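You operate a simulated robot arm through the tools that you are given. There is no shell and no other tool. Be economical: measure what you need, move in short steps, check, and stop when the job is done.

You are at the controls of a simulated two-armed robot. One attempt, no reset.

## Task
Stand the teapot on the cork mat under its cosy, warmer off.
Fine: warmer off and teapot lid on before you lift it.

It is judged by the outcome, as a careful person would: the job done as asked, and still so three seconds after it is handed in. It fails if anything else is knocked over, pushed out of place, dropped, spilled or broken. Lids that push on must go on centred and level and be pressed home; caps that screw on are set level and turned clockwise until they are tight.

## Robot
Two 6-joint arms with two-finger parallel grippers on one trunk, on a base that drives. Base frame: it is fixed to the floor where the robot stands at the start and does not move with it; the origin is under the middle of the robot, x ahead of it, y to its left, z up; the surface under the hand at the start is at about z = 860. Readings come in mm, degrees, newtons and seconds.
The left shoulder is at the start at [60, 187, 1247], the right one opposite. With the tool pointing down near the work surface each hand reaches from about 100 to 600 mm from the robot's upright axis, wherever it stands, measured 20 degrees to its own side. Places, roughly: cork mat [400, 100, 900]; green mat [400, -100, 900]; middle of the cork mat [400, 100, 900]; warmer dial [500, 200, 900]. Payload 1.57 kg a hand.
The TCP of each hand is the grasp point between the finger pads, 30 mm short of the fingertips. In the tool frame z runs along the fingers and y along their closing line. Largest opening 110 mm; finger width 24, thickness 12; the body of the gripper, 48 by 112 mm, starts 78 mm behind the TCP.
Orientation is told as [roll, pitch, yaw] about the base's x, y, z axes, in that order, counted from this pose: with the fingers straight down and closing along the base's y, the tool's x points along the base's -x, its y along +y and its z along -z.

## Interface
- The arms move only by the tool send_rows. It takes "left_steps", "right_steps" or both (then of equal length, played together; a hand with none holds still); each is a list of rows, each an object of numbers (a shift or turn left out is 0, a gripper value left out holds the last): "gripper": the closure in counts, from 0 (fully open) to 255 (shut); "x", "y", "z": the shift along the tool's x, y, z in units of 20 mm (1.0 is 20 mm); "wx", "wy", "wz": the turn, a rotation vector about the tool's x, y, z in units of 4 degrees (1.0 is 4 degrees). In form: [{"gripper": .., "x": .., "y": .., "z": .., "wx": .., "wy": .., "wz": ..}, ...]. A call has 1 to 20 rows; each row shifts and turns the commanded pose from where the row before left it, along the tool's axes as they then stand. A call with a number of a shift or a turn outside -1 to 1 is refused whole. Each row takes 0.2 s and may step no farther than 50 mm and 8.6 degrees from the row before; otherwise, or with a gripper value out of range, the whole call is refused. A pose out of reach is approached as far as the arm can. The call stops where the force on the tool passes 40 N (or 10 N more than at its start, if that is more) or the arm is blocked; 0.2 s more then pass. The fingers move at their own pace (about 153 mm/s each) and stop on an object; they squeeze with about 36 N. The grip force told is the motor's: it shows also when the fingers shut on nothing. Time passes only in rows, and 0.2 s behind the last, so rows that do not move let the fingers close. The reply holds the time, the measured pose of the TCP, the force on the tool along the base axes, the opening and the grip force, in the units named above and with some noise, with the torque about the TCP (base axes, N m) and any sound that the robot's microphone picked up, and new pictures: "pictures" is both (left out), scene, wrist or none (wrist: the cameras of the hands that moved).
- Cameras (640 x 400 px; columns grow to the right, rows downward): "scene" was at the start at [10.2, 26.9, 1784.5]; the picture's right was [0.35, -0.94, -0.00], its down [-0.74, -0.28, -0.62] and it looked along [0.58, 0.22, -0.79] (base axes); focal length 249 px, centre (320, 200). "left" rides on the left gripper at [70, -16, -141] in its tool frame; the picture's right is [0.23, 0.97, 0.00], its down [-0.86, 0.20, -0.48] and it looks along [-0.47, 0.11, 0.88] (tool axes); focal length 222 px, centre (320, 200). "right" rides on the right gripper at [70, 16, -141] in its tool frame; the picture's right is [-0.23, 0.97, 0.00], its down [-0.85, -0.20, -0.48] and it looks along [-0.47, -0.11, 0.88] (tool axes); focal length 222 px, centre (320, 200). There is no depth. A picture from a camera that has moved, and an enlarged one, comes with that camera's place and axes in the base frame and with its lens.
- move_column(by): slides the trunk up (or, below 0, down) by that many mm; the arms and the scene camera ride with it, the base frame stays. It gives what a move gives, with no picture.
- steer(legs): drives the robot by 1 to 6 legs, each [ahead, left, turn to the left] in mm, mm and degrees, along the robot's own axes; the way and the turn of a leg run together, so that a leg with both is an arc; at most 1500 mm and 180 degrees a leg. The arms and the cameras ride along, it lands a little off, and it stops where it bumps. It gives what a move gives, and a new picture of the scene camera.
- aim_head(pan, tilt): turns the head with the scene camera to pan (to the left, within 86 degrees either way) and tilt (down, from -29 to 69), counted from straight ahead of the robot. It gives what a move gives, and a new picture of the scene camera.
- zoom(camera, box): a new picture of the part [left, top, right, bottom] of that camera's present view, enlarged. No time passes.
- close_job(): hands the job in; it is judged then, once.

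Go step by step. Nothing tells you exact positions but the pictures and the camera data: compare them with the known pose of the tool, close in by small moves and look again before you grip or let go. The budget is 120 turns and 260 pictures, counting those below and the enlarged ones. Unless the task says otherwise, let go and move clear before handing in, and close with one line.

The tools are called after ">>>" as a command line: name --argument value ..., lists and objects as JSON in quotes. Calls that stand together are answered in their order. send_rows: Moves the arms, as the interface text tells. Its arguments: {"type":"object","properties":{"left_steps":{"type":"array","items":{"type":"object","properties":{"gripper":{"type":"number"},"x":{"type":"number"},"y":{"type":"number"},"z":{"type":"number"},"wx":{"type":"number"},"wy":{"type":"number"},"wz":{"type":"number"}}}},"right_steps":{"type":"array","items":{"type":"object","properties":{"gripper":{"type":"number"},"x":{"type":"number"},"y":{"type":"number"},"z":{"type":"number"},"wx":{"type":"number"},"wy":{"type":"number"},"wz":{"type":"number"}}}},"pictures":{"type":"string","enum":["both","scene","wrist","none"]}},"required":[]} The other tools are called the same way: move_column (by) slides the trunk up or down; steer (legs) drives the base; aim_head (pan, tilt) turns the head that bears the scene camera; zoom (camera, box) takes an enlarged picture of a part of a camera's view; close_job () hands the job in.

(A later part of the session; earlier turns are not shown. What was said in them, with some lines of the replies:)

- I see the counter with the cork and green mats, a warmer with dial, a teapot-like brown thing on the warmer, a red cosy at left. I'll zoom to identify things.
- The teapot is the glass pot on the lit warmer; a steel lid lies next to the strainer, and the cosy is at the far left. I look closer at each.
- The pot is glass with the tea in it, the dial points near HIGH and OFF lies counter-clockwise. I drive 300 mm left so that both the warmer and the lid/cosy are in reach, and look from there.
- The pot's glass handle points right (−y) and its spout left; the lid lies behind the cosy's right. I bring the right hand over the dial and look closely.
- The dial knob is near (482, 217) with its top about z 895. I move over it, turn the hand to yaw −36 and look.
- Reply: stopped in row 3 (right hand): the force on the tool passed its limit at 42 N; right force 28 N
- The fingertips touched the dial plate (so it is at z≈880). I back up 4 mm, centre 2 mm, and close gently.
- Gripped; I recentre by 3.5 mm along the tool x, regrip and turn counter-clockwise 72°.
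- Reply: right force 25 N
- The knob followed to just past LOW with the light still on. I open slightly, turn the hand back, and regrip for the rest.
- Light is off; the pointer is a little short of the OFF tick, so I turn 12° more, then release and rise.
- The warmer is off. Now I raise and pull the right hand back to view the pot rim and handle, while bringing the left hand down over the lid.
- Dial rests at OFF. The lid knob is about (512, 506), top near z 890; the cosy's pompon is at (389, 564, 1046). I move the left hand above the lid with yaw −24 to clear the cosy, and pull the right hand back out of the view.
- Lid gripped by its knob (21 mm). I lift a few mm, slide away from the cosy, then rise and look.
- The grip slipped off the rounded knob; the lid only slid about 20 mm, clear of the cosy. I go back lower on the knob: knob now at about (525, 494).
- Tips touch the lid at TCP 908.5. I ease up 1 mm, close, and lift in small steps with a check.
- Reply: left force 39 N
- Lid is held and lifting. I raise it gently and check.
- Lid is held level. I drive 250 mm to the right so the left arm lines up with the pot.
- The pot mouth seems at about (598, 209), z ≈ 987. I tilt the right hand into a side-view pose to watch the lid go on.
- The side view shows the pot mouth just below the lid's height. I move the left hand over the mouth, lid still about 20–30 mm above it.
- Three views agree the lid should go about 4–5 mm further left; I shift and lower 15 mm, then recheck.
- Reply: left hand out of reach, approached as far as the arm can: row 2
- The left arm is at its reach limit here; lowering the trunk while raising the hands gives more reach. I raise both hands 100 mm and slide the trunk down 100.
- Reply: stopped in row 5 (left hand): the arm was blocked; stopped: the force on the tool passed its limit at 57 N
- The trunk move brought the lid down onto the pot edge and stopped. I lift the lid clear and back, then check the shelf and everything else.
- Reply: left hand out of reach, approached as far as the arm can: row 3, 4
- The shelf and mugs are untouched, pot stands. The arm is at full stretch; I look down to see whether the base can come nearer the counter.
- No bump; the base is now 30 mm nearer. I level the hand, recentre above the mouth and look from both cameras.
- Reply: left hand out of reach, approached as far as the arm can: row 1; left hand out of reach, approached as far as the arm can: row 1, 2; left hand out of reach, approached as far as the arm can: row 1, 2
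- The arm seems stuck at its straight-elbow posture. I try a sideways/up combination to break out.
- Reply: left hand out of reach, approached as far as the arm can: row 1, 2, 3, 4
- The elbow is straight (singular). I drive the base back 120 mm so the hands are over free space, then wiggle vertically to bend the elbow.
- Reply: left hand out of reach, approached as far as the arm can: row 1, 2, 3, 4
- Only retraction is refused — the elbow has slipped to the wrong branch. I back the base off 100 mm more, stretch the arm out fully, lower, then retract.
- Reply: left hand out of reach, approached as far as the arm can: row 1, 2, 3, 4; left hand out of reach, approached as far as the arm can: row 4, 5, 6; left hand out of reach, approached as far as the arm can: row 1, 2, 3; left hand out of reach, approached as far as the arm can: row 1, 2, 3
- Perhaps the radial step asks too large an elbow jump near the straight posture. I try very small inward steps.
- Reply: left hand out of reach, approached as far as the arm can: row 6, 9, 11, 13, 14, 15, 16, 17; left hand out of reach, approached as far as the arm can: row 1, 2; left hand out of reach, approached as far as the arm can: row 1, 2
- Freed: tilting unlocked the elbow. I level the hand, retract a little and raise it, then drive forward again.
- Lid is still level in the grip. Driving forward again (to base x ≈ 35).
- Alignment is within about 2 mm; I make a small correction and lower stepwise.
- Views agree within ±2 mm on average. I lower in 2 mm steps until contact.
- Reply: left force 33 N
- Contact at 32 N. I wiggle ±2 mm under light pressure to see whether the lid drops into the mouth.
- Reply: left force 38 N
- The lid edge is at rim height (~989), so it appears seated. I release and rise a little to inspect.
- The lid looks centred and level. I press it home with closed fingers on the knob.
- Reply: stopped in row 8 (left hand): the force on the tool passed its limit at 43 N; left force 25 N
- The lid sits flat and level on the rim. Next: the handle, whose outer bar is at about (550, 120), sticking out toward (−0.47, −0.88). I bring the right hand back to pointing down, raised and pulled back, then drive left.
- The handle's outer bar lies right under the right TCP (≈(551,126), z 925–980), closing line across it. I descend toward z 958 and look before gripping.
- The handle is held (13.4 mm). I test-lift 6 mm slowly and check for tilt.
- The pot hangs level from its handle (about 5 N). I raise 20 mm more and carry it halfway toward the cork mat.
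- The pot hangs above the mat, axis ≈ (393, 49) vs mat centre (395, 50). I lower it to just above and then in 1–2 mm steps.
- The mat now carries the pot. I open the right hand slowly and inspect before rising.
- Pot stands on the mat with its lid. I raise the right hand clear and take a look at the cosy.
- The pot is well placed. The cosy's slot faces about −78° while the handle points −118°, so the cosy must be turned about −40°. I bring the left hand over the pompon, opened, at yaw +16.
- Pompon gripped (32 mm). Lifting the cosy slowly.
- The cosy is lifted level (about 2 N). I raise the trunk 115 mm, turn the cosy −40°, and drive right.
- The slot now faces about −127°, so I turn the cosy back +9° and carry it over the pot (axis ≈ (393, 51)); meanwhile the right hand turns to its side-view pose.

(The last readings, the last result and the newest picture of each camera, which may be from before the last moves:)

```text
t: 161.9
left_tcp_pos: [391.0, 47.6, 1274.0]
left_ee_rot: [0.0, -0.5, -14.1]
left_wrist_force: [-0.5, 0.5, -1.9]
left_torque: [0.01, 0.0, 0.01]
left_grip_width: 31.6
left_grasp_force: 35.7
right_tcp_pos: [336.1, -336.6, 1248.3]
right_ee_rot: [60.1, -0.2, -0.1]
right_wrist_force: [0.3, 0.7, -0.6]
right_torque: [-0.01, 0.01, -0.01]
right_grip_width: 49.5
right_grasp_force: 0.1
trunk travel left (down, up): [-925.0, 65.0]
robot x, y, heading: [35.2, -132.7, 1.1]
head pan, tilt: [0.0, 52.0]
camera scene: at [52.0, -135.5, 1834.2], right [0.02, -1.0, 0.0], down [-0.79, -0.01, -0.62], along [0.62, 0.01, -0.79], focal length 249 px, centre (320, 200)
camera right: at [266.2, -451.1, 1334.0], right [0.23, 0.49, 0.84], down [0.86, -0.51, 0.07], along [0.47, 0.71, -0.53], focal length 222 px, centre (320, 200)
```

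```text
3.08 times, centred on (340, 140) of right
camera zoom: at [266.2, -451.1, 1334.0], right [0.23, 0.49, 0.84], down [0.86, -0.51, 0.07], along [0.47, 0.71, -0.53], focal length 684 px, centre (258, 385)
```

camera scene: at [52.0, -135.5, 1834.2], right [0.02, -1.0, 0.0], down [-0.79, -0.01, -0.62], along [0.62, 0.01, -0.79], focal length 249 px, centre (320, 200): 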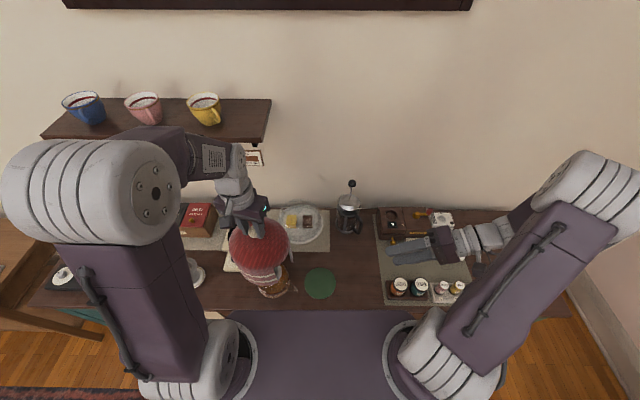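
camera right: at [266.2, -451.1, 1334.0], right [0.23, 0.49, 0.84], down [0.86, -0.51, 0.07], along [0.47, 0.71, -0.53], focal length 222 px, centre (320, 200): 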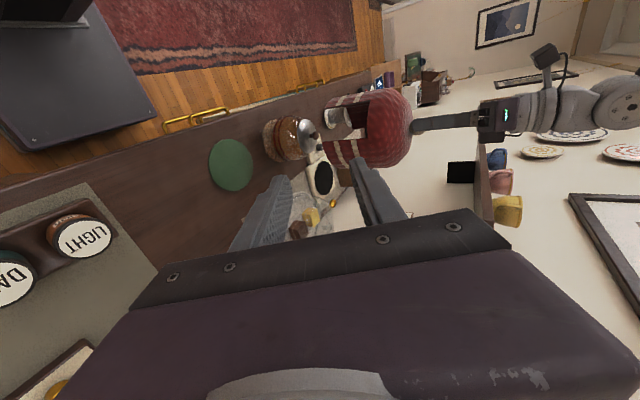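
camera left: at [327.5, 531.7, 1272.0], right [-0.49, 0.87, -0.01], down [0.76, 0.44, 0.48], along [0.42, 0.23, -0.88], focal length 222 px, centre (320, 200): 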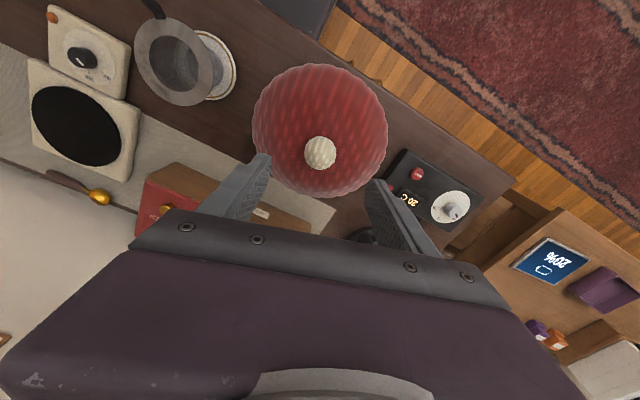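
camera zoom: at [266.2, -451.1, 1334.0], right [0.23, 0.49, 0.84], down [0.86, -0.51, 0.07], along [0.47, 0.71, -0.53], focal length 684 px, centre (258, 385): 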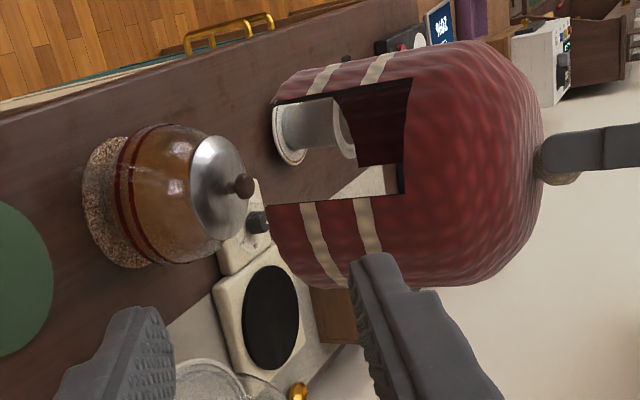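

A clean view: the cosy has slots on both sides, facing handle and spout (slot ≈ −120°, handle ≈ −117°). I correct 3 mm and lower to just above the knob.

>>> send_rows --left_steps '[{"x": -0.04, "y": 0.16, "wz": -0.4}, {"z": 0.5}, {"z": 0.7}, {"z": 0.7}, {"z": 0.7}, {}]' --pictures "none"

>>> zoom --camera "right" --box '[240, 75, 400, 205]'

>>> zoom --camera "scene" --box '[220, 200, 320, 310]'

```text
t: 163.3
left_tcp_pos: [395.3, 51.3, 1220.5]
left_ee_rot: [-0.1, -0.5, -12.5]
left_wrist_force: [-0.1, -0.9, -1.3]
left_torque: [0.02, 0.03, 0.01]
left_grip_width: 31.5
left_grasp_force: 35.9
right_tcp_pos: [335.9, -335.7, 1249.5]
right_ee_rot: [59.9, -0.1, 0.2]
right_wrist_force: [0.6, 0.0, -0.3]
right_torque: [-0.02, -0.02, -0.01]
right_grip_width: 49.6
right_grasp_force: 0.0
trunk travel left (down, up): [-925.0, 65.0]
robot x, y, heading: [39.6, -135.7, 0.9]
head pan, tilt: [0.0, 52.0]
```

```text
3.08 times, centred on (320, 140) of right
camera zoom: at [266.0, -450.6, 1334.3], right [0.22, 0.49, 0.84], down [0.86, -0.51, 0.07], along [0.47, 0.71, -0.53], focal length 684 px, centre (320, 385)
```

zoom: 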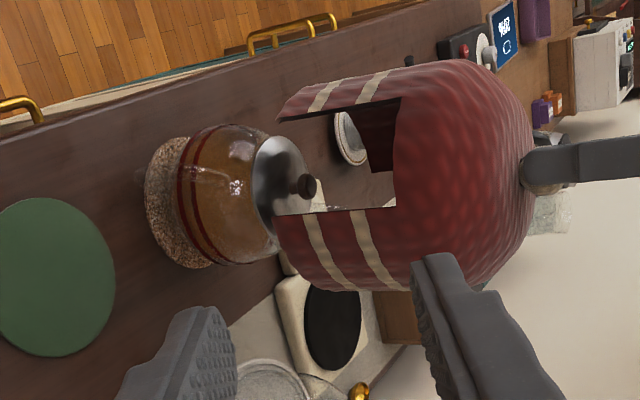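

```text
3.64 times, centred on (270, 255) of scene
camera zoom: at [51.7, -134.8, 1834.2], right [0.02, -1.0, 0.0], down [-0.79, -0.01, -0.62], along [0.62, 0.01, -0.79], focal length 906 px, centre (502, 0)
```

zoom: 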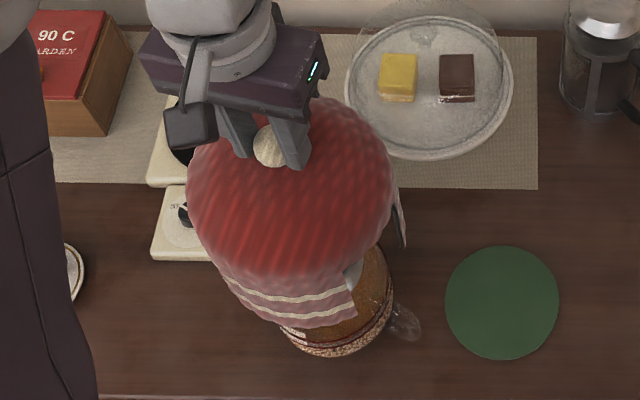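

>>> send_rows --left_steps '[{"z": 0.5}, {"z": 0.5}, {"z": 0.5}, {"z": 0.5}, {}]' --pictures "none"

>>> zoom --camera "right" --box '[260, 95, 380, 195]'

>>> zoom --camera "scene" --box '[230, 210, 320, 310]'

```text
t: 164.5
left_tcp_pos: [394.7, 49.1, 1181.6]
left_ee_rot: [0.0, -0.5, -12.5]
left_wrist_force: [0.4, -0.6, -1.5]
left_torque: [0.0, -0.01, 0.02]
left_grip_width: 31.3
left_grasp_force: 36.4
right_tcp_pos: [335.5, -336.8, 1249.7]
right_ee_rot: [60.0, 0.0, 0.1]
right_wrist_force: [-0.9, -0.3, 0.0]
right_torque: [0.0, 0.01, 0.01]
right_grip_width: 49.6
right_grasp_force: 0.0
trunk travel left (down, up): [-925.0, 65.0]
robot x, y, heading: [37.9, -141.6, 1.1]
head pan, tilt: [0.0, 52.0]
```

```text
4.00 times, centred on (320, 145) of right
camera zoom: at [266.0, -450.5, 1334.3], right [0.22, 0.49, 0.84], down [0.86, -0.51, 0.07], along [0.47, 0.71, -0.53], focal length 888 px, centre (320, 420)
```

zoom: 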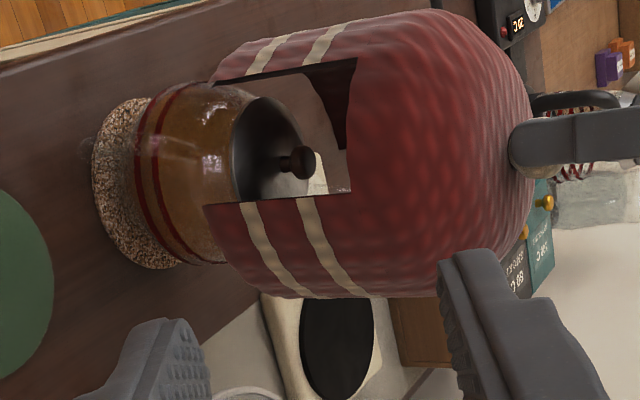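

```text
4.00 times, centred on (275, 260) of scene
camera zoom: at [51.8, -134.7, 1834.2], right [0.02, -1.0, 0.0], down [-0.79, -0.01, -0.62], along [0.62, 0.01, -0.79], focal length 997 px, centre (500, -40)
```

zoom: 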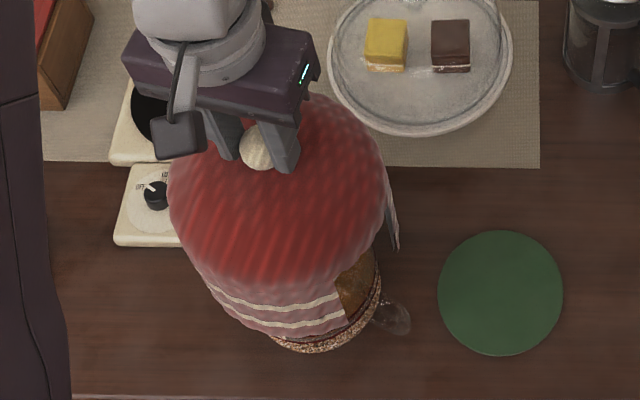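

>>> send_rows --left_steps '[{"z": 0.4}, {"z": 0.4}, {"z": 0.4}, {"z": 0.4}, {}]' --pictures "none"

>>> zoom --camera "right" --box '[260, 95, 380, 195]'

>>> zoom --camera "scene" --box '[230, 210, 320, 310]'

```text
t: 165.7
left_tcp_pos: [395.7, 50.7, 1148.7]
left_ee_rot: [0.1, -0.4, -12.5]
left_wrist_force: [-0.9, 0.0, -2.1]
left_torque: [0.0, 0.02, -0.03]
left_grip_width: 31.6
left_grasp_force: 35.9
right_tcp_pos: [335.4, -336.8, 1249.1]
right_ee_rot: [60.0, -0.1, 0.1]
right_wrist_force: [-0.4, -0.3, -0.2]
right_torque: [-0.01, -0.01, -0.01]
right_grip_width: 49.4
right_grasp_force: 0.0
trunk travel left (down, up): [-925.0, 65.0]
robot x, y, heading: [38.9, -136.4, 1.0]
head pan, tilt: [0.0, 52.0]
```

```text
4.00 times, centred on (320, 145) of right
camera zoom: at [266.0, -450.5, 1334.3], right [0.22, 0.49, 0.84], down [0.86, -0.51, 0.07], along [0.47, 0.71, -0.53], focal length 888 px, centre (320, 420)
```

zoom: 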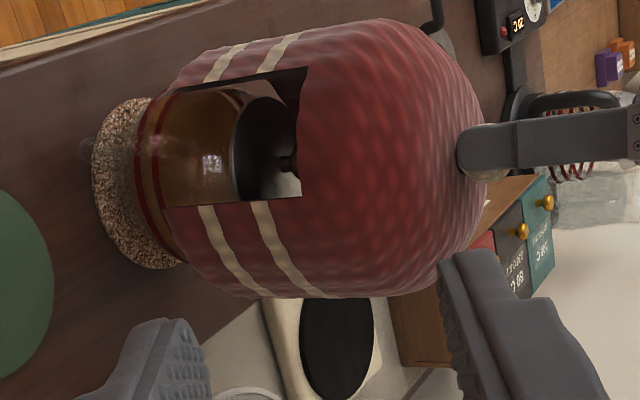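

```text
4.00 times, centred on (275, 260) of scene
camera zoom: at [51.7, -134.7, 1834.2], right [0.02, -1.0, 0.0], down [-0.79, -0.01, -0.62], along [0.62, 0.01, -0.79], focal length 997 px, centre (500, -40)
```

zoom: 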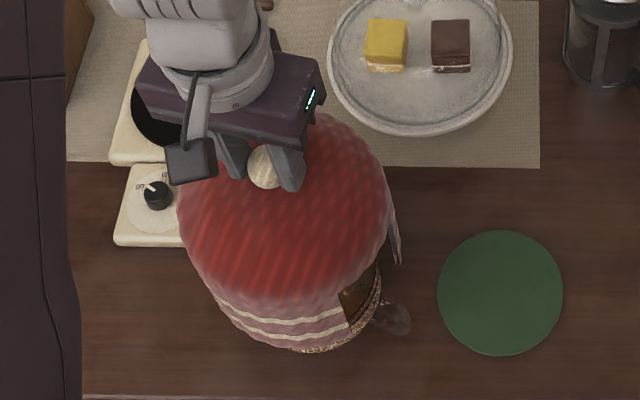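

Handle lines up with the middle of the slot. I keep lowering.

>>> send_rows --left_steps '[{"z": 0.4}, {"z": 0.4}, {"z": 0.4}, {"z": 0.4}, {"z": 0.4}, {"z": 0.4}, {"z": 0.4}, {}]' --pictures "none"

>>> zoom --camera "right" --box '[260, 95, 380, 195]'

>>> zoom --camera "scene" --box '[230, 210, 320, 310]'

```text
t: 167.5
left_tcp_pos: [395.0, 50.5, 1093.4]
left_ee_rot: [0.0, -0.5, -12.5]
left_wrist_force: [0.2, 0.0, -0.7]
left_torque: [0.0, -0.04, 0.01]
left_grip_width: 31.5
left_grasp_force: 36.3
right_tcp_pos: [336.0, -335.7, 1249.8]
right_ee_rot: [59.9, -0.2, 0.1]
right_wrist_force: [0.4, -0.2, 0.4]
right_torque: [0.01, 0.01, 0.0]
right_grip_width: 49.6
right_grasp_force: 0.1
trunk travel left (down, up): [-925.0, 65.0]
robot x, y, heading: [32.6, -137.5, 1.0]
head pan, tilt: [0.0, 52.0]
```

```text
4.00 times, centred on (320, 145) of right
camera zoom: at [265.9, -450.5, 1334.3], right [0.22, 0.49, 0.84], down [0.86, -0.51, 0.07], along [0.47, 0.71, -0.53], focal length 888 px, centre (320, 420)
```

zoom: 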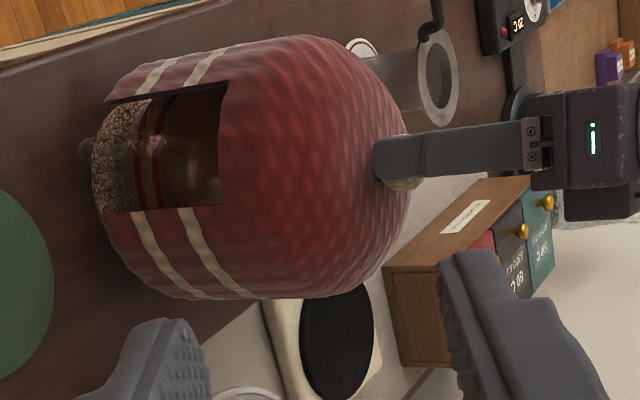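

```text
4.00 times, centred on (275, 260) of scene
camera zoom: at [51.7, -134.7, 1834.2], right [0.02, -1.0, 0.0], down [-0.79, -0.01, -0.62], along [0.62, 0.01, -0.79], focal length 997 px, centre (500, -40)
```

zoom: 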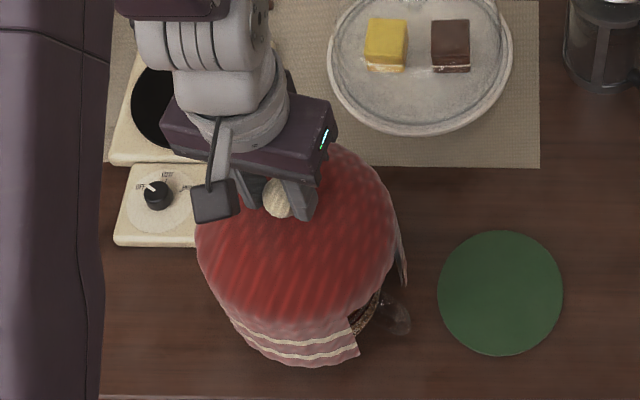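

>>> send_rows --left_steps '[{"z": 0.3}, {"z": 0.3}, {"z": 0.3}, {"z": 0.2}, {}]' --pictures "none"

>>> send_rows --left_steps '[{"z": 0.1}, {"z": 0.1}, {"z": 0.1}, {}]' --pictures "none"

>>> zoom --camera "right" --box '[250, 95, 370, 195]'

```text
t: 168.7
left_tcp_pos: [394.9, 51.4, 1071.8]
left_ee_rot: [0.0, -0.4, -12.5]
left_wrist_force: [0.6, 0.2, -1.4]
left_torque: [0.0, 0.0, -0.02]
left_grip_width: 31.6
left_grasp_force: 35.6
right_tcp_pos: [335.0, -335.8, 1250.6]
right_ee_rot: [60.0, -0.1, 0.2]
right_wrist_force: [-1.1, 1.1, -0.4]
right_torque: [-0.01, 0.01, -0.03]
right_grip_width: 49.7
right_grasp_force: 0.0
trunk travel left (down, up): [-925.0, 65.0]
robot x, y, heading: [39.2, -134.3, 1.0]
head pan, tilt: [0.0, 52.0]
```

```text
t: 169.7
left_tcp_pos: [394.6, 50.8, 1066.1]
left_ee_rot: [0.1, -0.5, -12.5]
left_wrist_force: [0.6, 1.2, -1.0]
left_torque: [-0.03, 0.0, -0.06]
left_grip_width: 31.3
left_grasp_force: 35.8
right_tcp_pos: [336.5, -335.7, 1249.4]
right_ee_rot: [59.9, -0.1, 0.0]
right_wrist_force: [0.0, 0.7, -0.2]
right_torque: [0.01, -0.02, 0.0]
right_grip_width: 49.6
right_grasp_force: 0.1
trunk travel left (down, up): [-925.0, 65.0]
robot x, y, heading: [37.2, -136.5, 1.2]
head pan, tilt: [0.0, 52.0]
```

```text
4.00 times, centred on (310, 145) of right
camera zoom: at [266.0, -450.5, 1334.3], right [0.22, 0.49, 0.84], down [0.86, -0.51, 0.07], along [0.47, 0.71, -0.53], focal length 888 px, centre (360, 420)
```

zoom: 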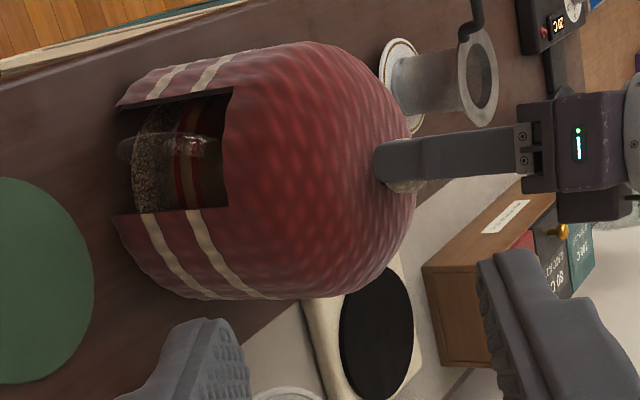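

>>> send_rows --left_steps '[{"z": 0.1}, {"z": 0.1}, {}]' --pictures "none"

```text
t: 170.5
left_tcp_pos: [395.1, 50.9, 1063.7]
left_ee_rot: [0.1, -0.8, -12.4]
left_wrist_force: [3.0, 2.8, 27.7]
left_torque: [0.05, 0.33, 0.01]
left_grip_width: 31.3
left_grasp_force: 36.0
right_tcp_pos: [334.7, -336.6, 1249.7]
right_ee_rot: [60.2, -0.2, 0.0]
right_wrist_force: [-0.1, -0.7, -0.1]
right_torque: [0.04, -0.03, -0.05]
right_grip_width: 49.5
right_grasp_force: 0.1
trunk travel left (down, up): [-925.0, 65.0]
robot x, y, heading: [35.8, -136.0, 1.2]
head pan, tilt: [0.0, 52.0]
```

Rim is down on the counter at the same height as before. I ease off, open, and rise straight up.

>>> send_rows --left_steps '[{"z": -0.1}, {"gripper": 170}, {}, {"gripper": 120}, {}, {"z": -0.4}, {"z": -0.8}, {"z": -1}, {"z": -1}, {"z": -1}]' --pictures "scene"

>>> zoom --camera "right" --box '[250, 95, 370, 195]'

>>> zoom --camera "scene" --box '[210, 190, 350, 310]'

```text
t: 172.7
left_tcp_pos: [393.2, 50.2, 1148.0]
left_ee_rot: [0.0, -0.5, -12.4]
left_wrist_force: [-0.9, -0.3, -0.1]
left_torque: [0.01, 0.0, -0.01]
left_grip_width: 58.0
left_grasp_force: 0.1
right_tcp_pos: [335.1, -337.1, 1250.2]
right_ee_rot: [60.0, -0.1, 0.1]
right_wrist_force: [-0.5, 0.1, -0.8]
right_torque: [0.02, 0.03, -0.03]
right_grip_width: 49.7
right_grasp_force: 0.1
trunk travel left (down, up): [-925.0, 65.0]
robot x, y, heading: [36.5, -136.3, 1.0]
head pan, tilt: [0.0, 52.0]
camera scene: at [50.5, -134.9, 1834.2], right [0.02, -1.0, 0.0], down [-0.79, -0.01, -0.62], along [0.62, 0.01, -0.79], focal length 249 px, centre (320, 200)
```

scene: 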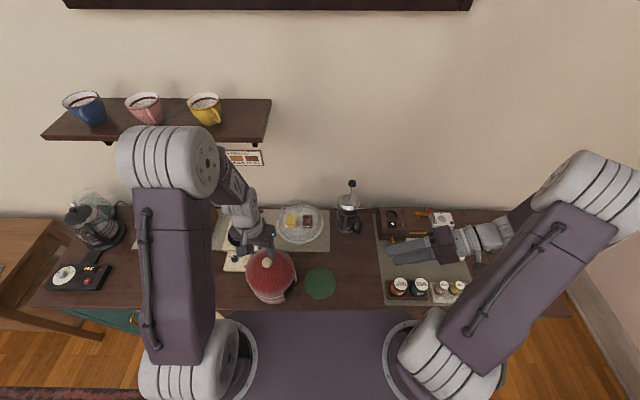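

```text
4.00 times, centred on (310, 145) of right
camera zoom: at [265.1, -450.7, 1334.4], right [0.22, 0.49, 0.84], down [0.86, -0.51, 0.07], along [0.47, 0.71, -0.53], focal length 888 px, centre (360, 420)
```

zoom: 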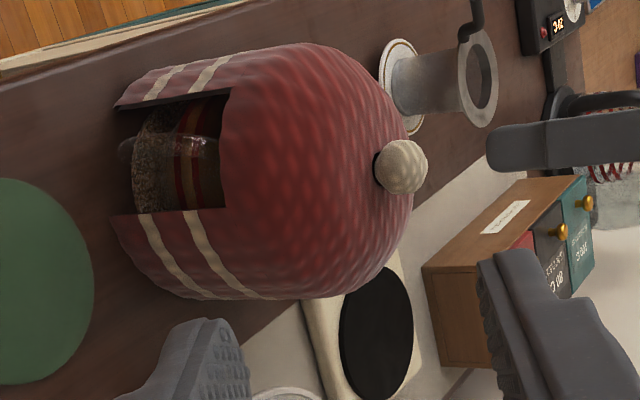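

```text
3.33 times, centred on (280, 250) of scene
camera zoom: at [50.5, -134.9, 1834.2], right [0.02, -1.0, 0.0], down [-0.79, -0.01, -0.62], along [0.62, 0.01, -0.79], focal length 831 px, centre (453, 33)
```

zoom: 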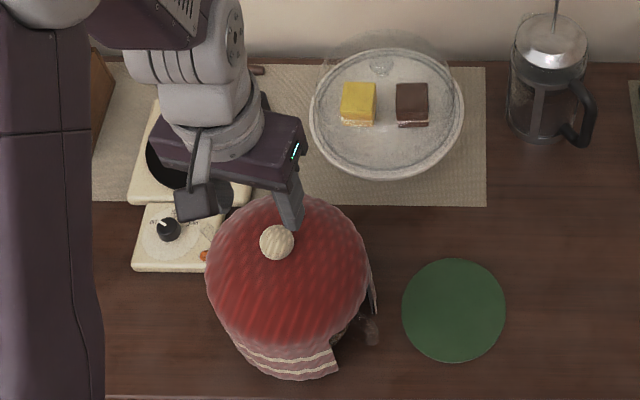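

The cosy stands over the pot with the handle through its slot. I move the left hand further clear and check once more.

>>> send_rows --left_steps '[{"z": -1}, {"z": -1}, {"z": -1}, {"y": 1}, {"y": 1}, {"y": 1}, {"y": 1}, {"y": 1}, {"y": 1}, {}, {}, {}]' --pictures "none"

>>> zoom --camera "scene" --box '[130, 190, 350, 310]'

```text
t: 175.3
left_tcp_pos: [419.0, 166.0, 1208.9]
left_ee_rot: [0.0, -0.5, -12.5]
left_wrist_force: [0.2, -0.5, -0.3]
left_torque: [0.03, -0.01, 0.03]
left_grip_width: 58.0
left_grasp_force: 0.0
right_tcp_pos: [335.7, -334.1, 1248.8]
right_ee_rot: [60.1, -0.1, 0.1]
right_wrist_force: [0.5, 0.5, -0.3]
right_torque: [-0.01, -0.01, 0.0]
right_grip_width: 49.5
right_grasp_force: 0.0
trunk travel left (down, up): [-925.0, 65.0]
robot x, y, heading: [39.6, -136.2, 1.0]
head pan, tilt: [0.0, 52.0]
```

```text
2.91 times, centred on (240, 250) of scene
camera zoom: at [51.6, -134.3, 1834.2], right [0.02, -1.0, 0.0], down [-0.79, -0.01, -0.62], along [0.62, 0.01, -0.79], focal length 725 px, centre (553, 54)
```

zoom: 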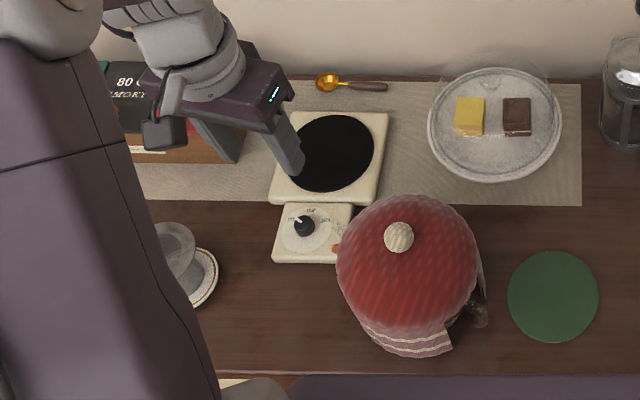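

Everything stands as asked: warmer light out, teapot lidded on the cork mat under its cosy, hands clear. I hand it in.

>>> close_job

```text
The job is handed in.
```

The teapot is on the cork mat under its cosy, with its lid pressed on and the warmer off. I turned the warmer off and put the lid on before lifting the pot. Both hands are clear and I saw nothing else knocked over or out of place.
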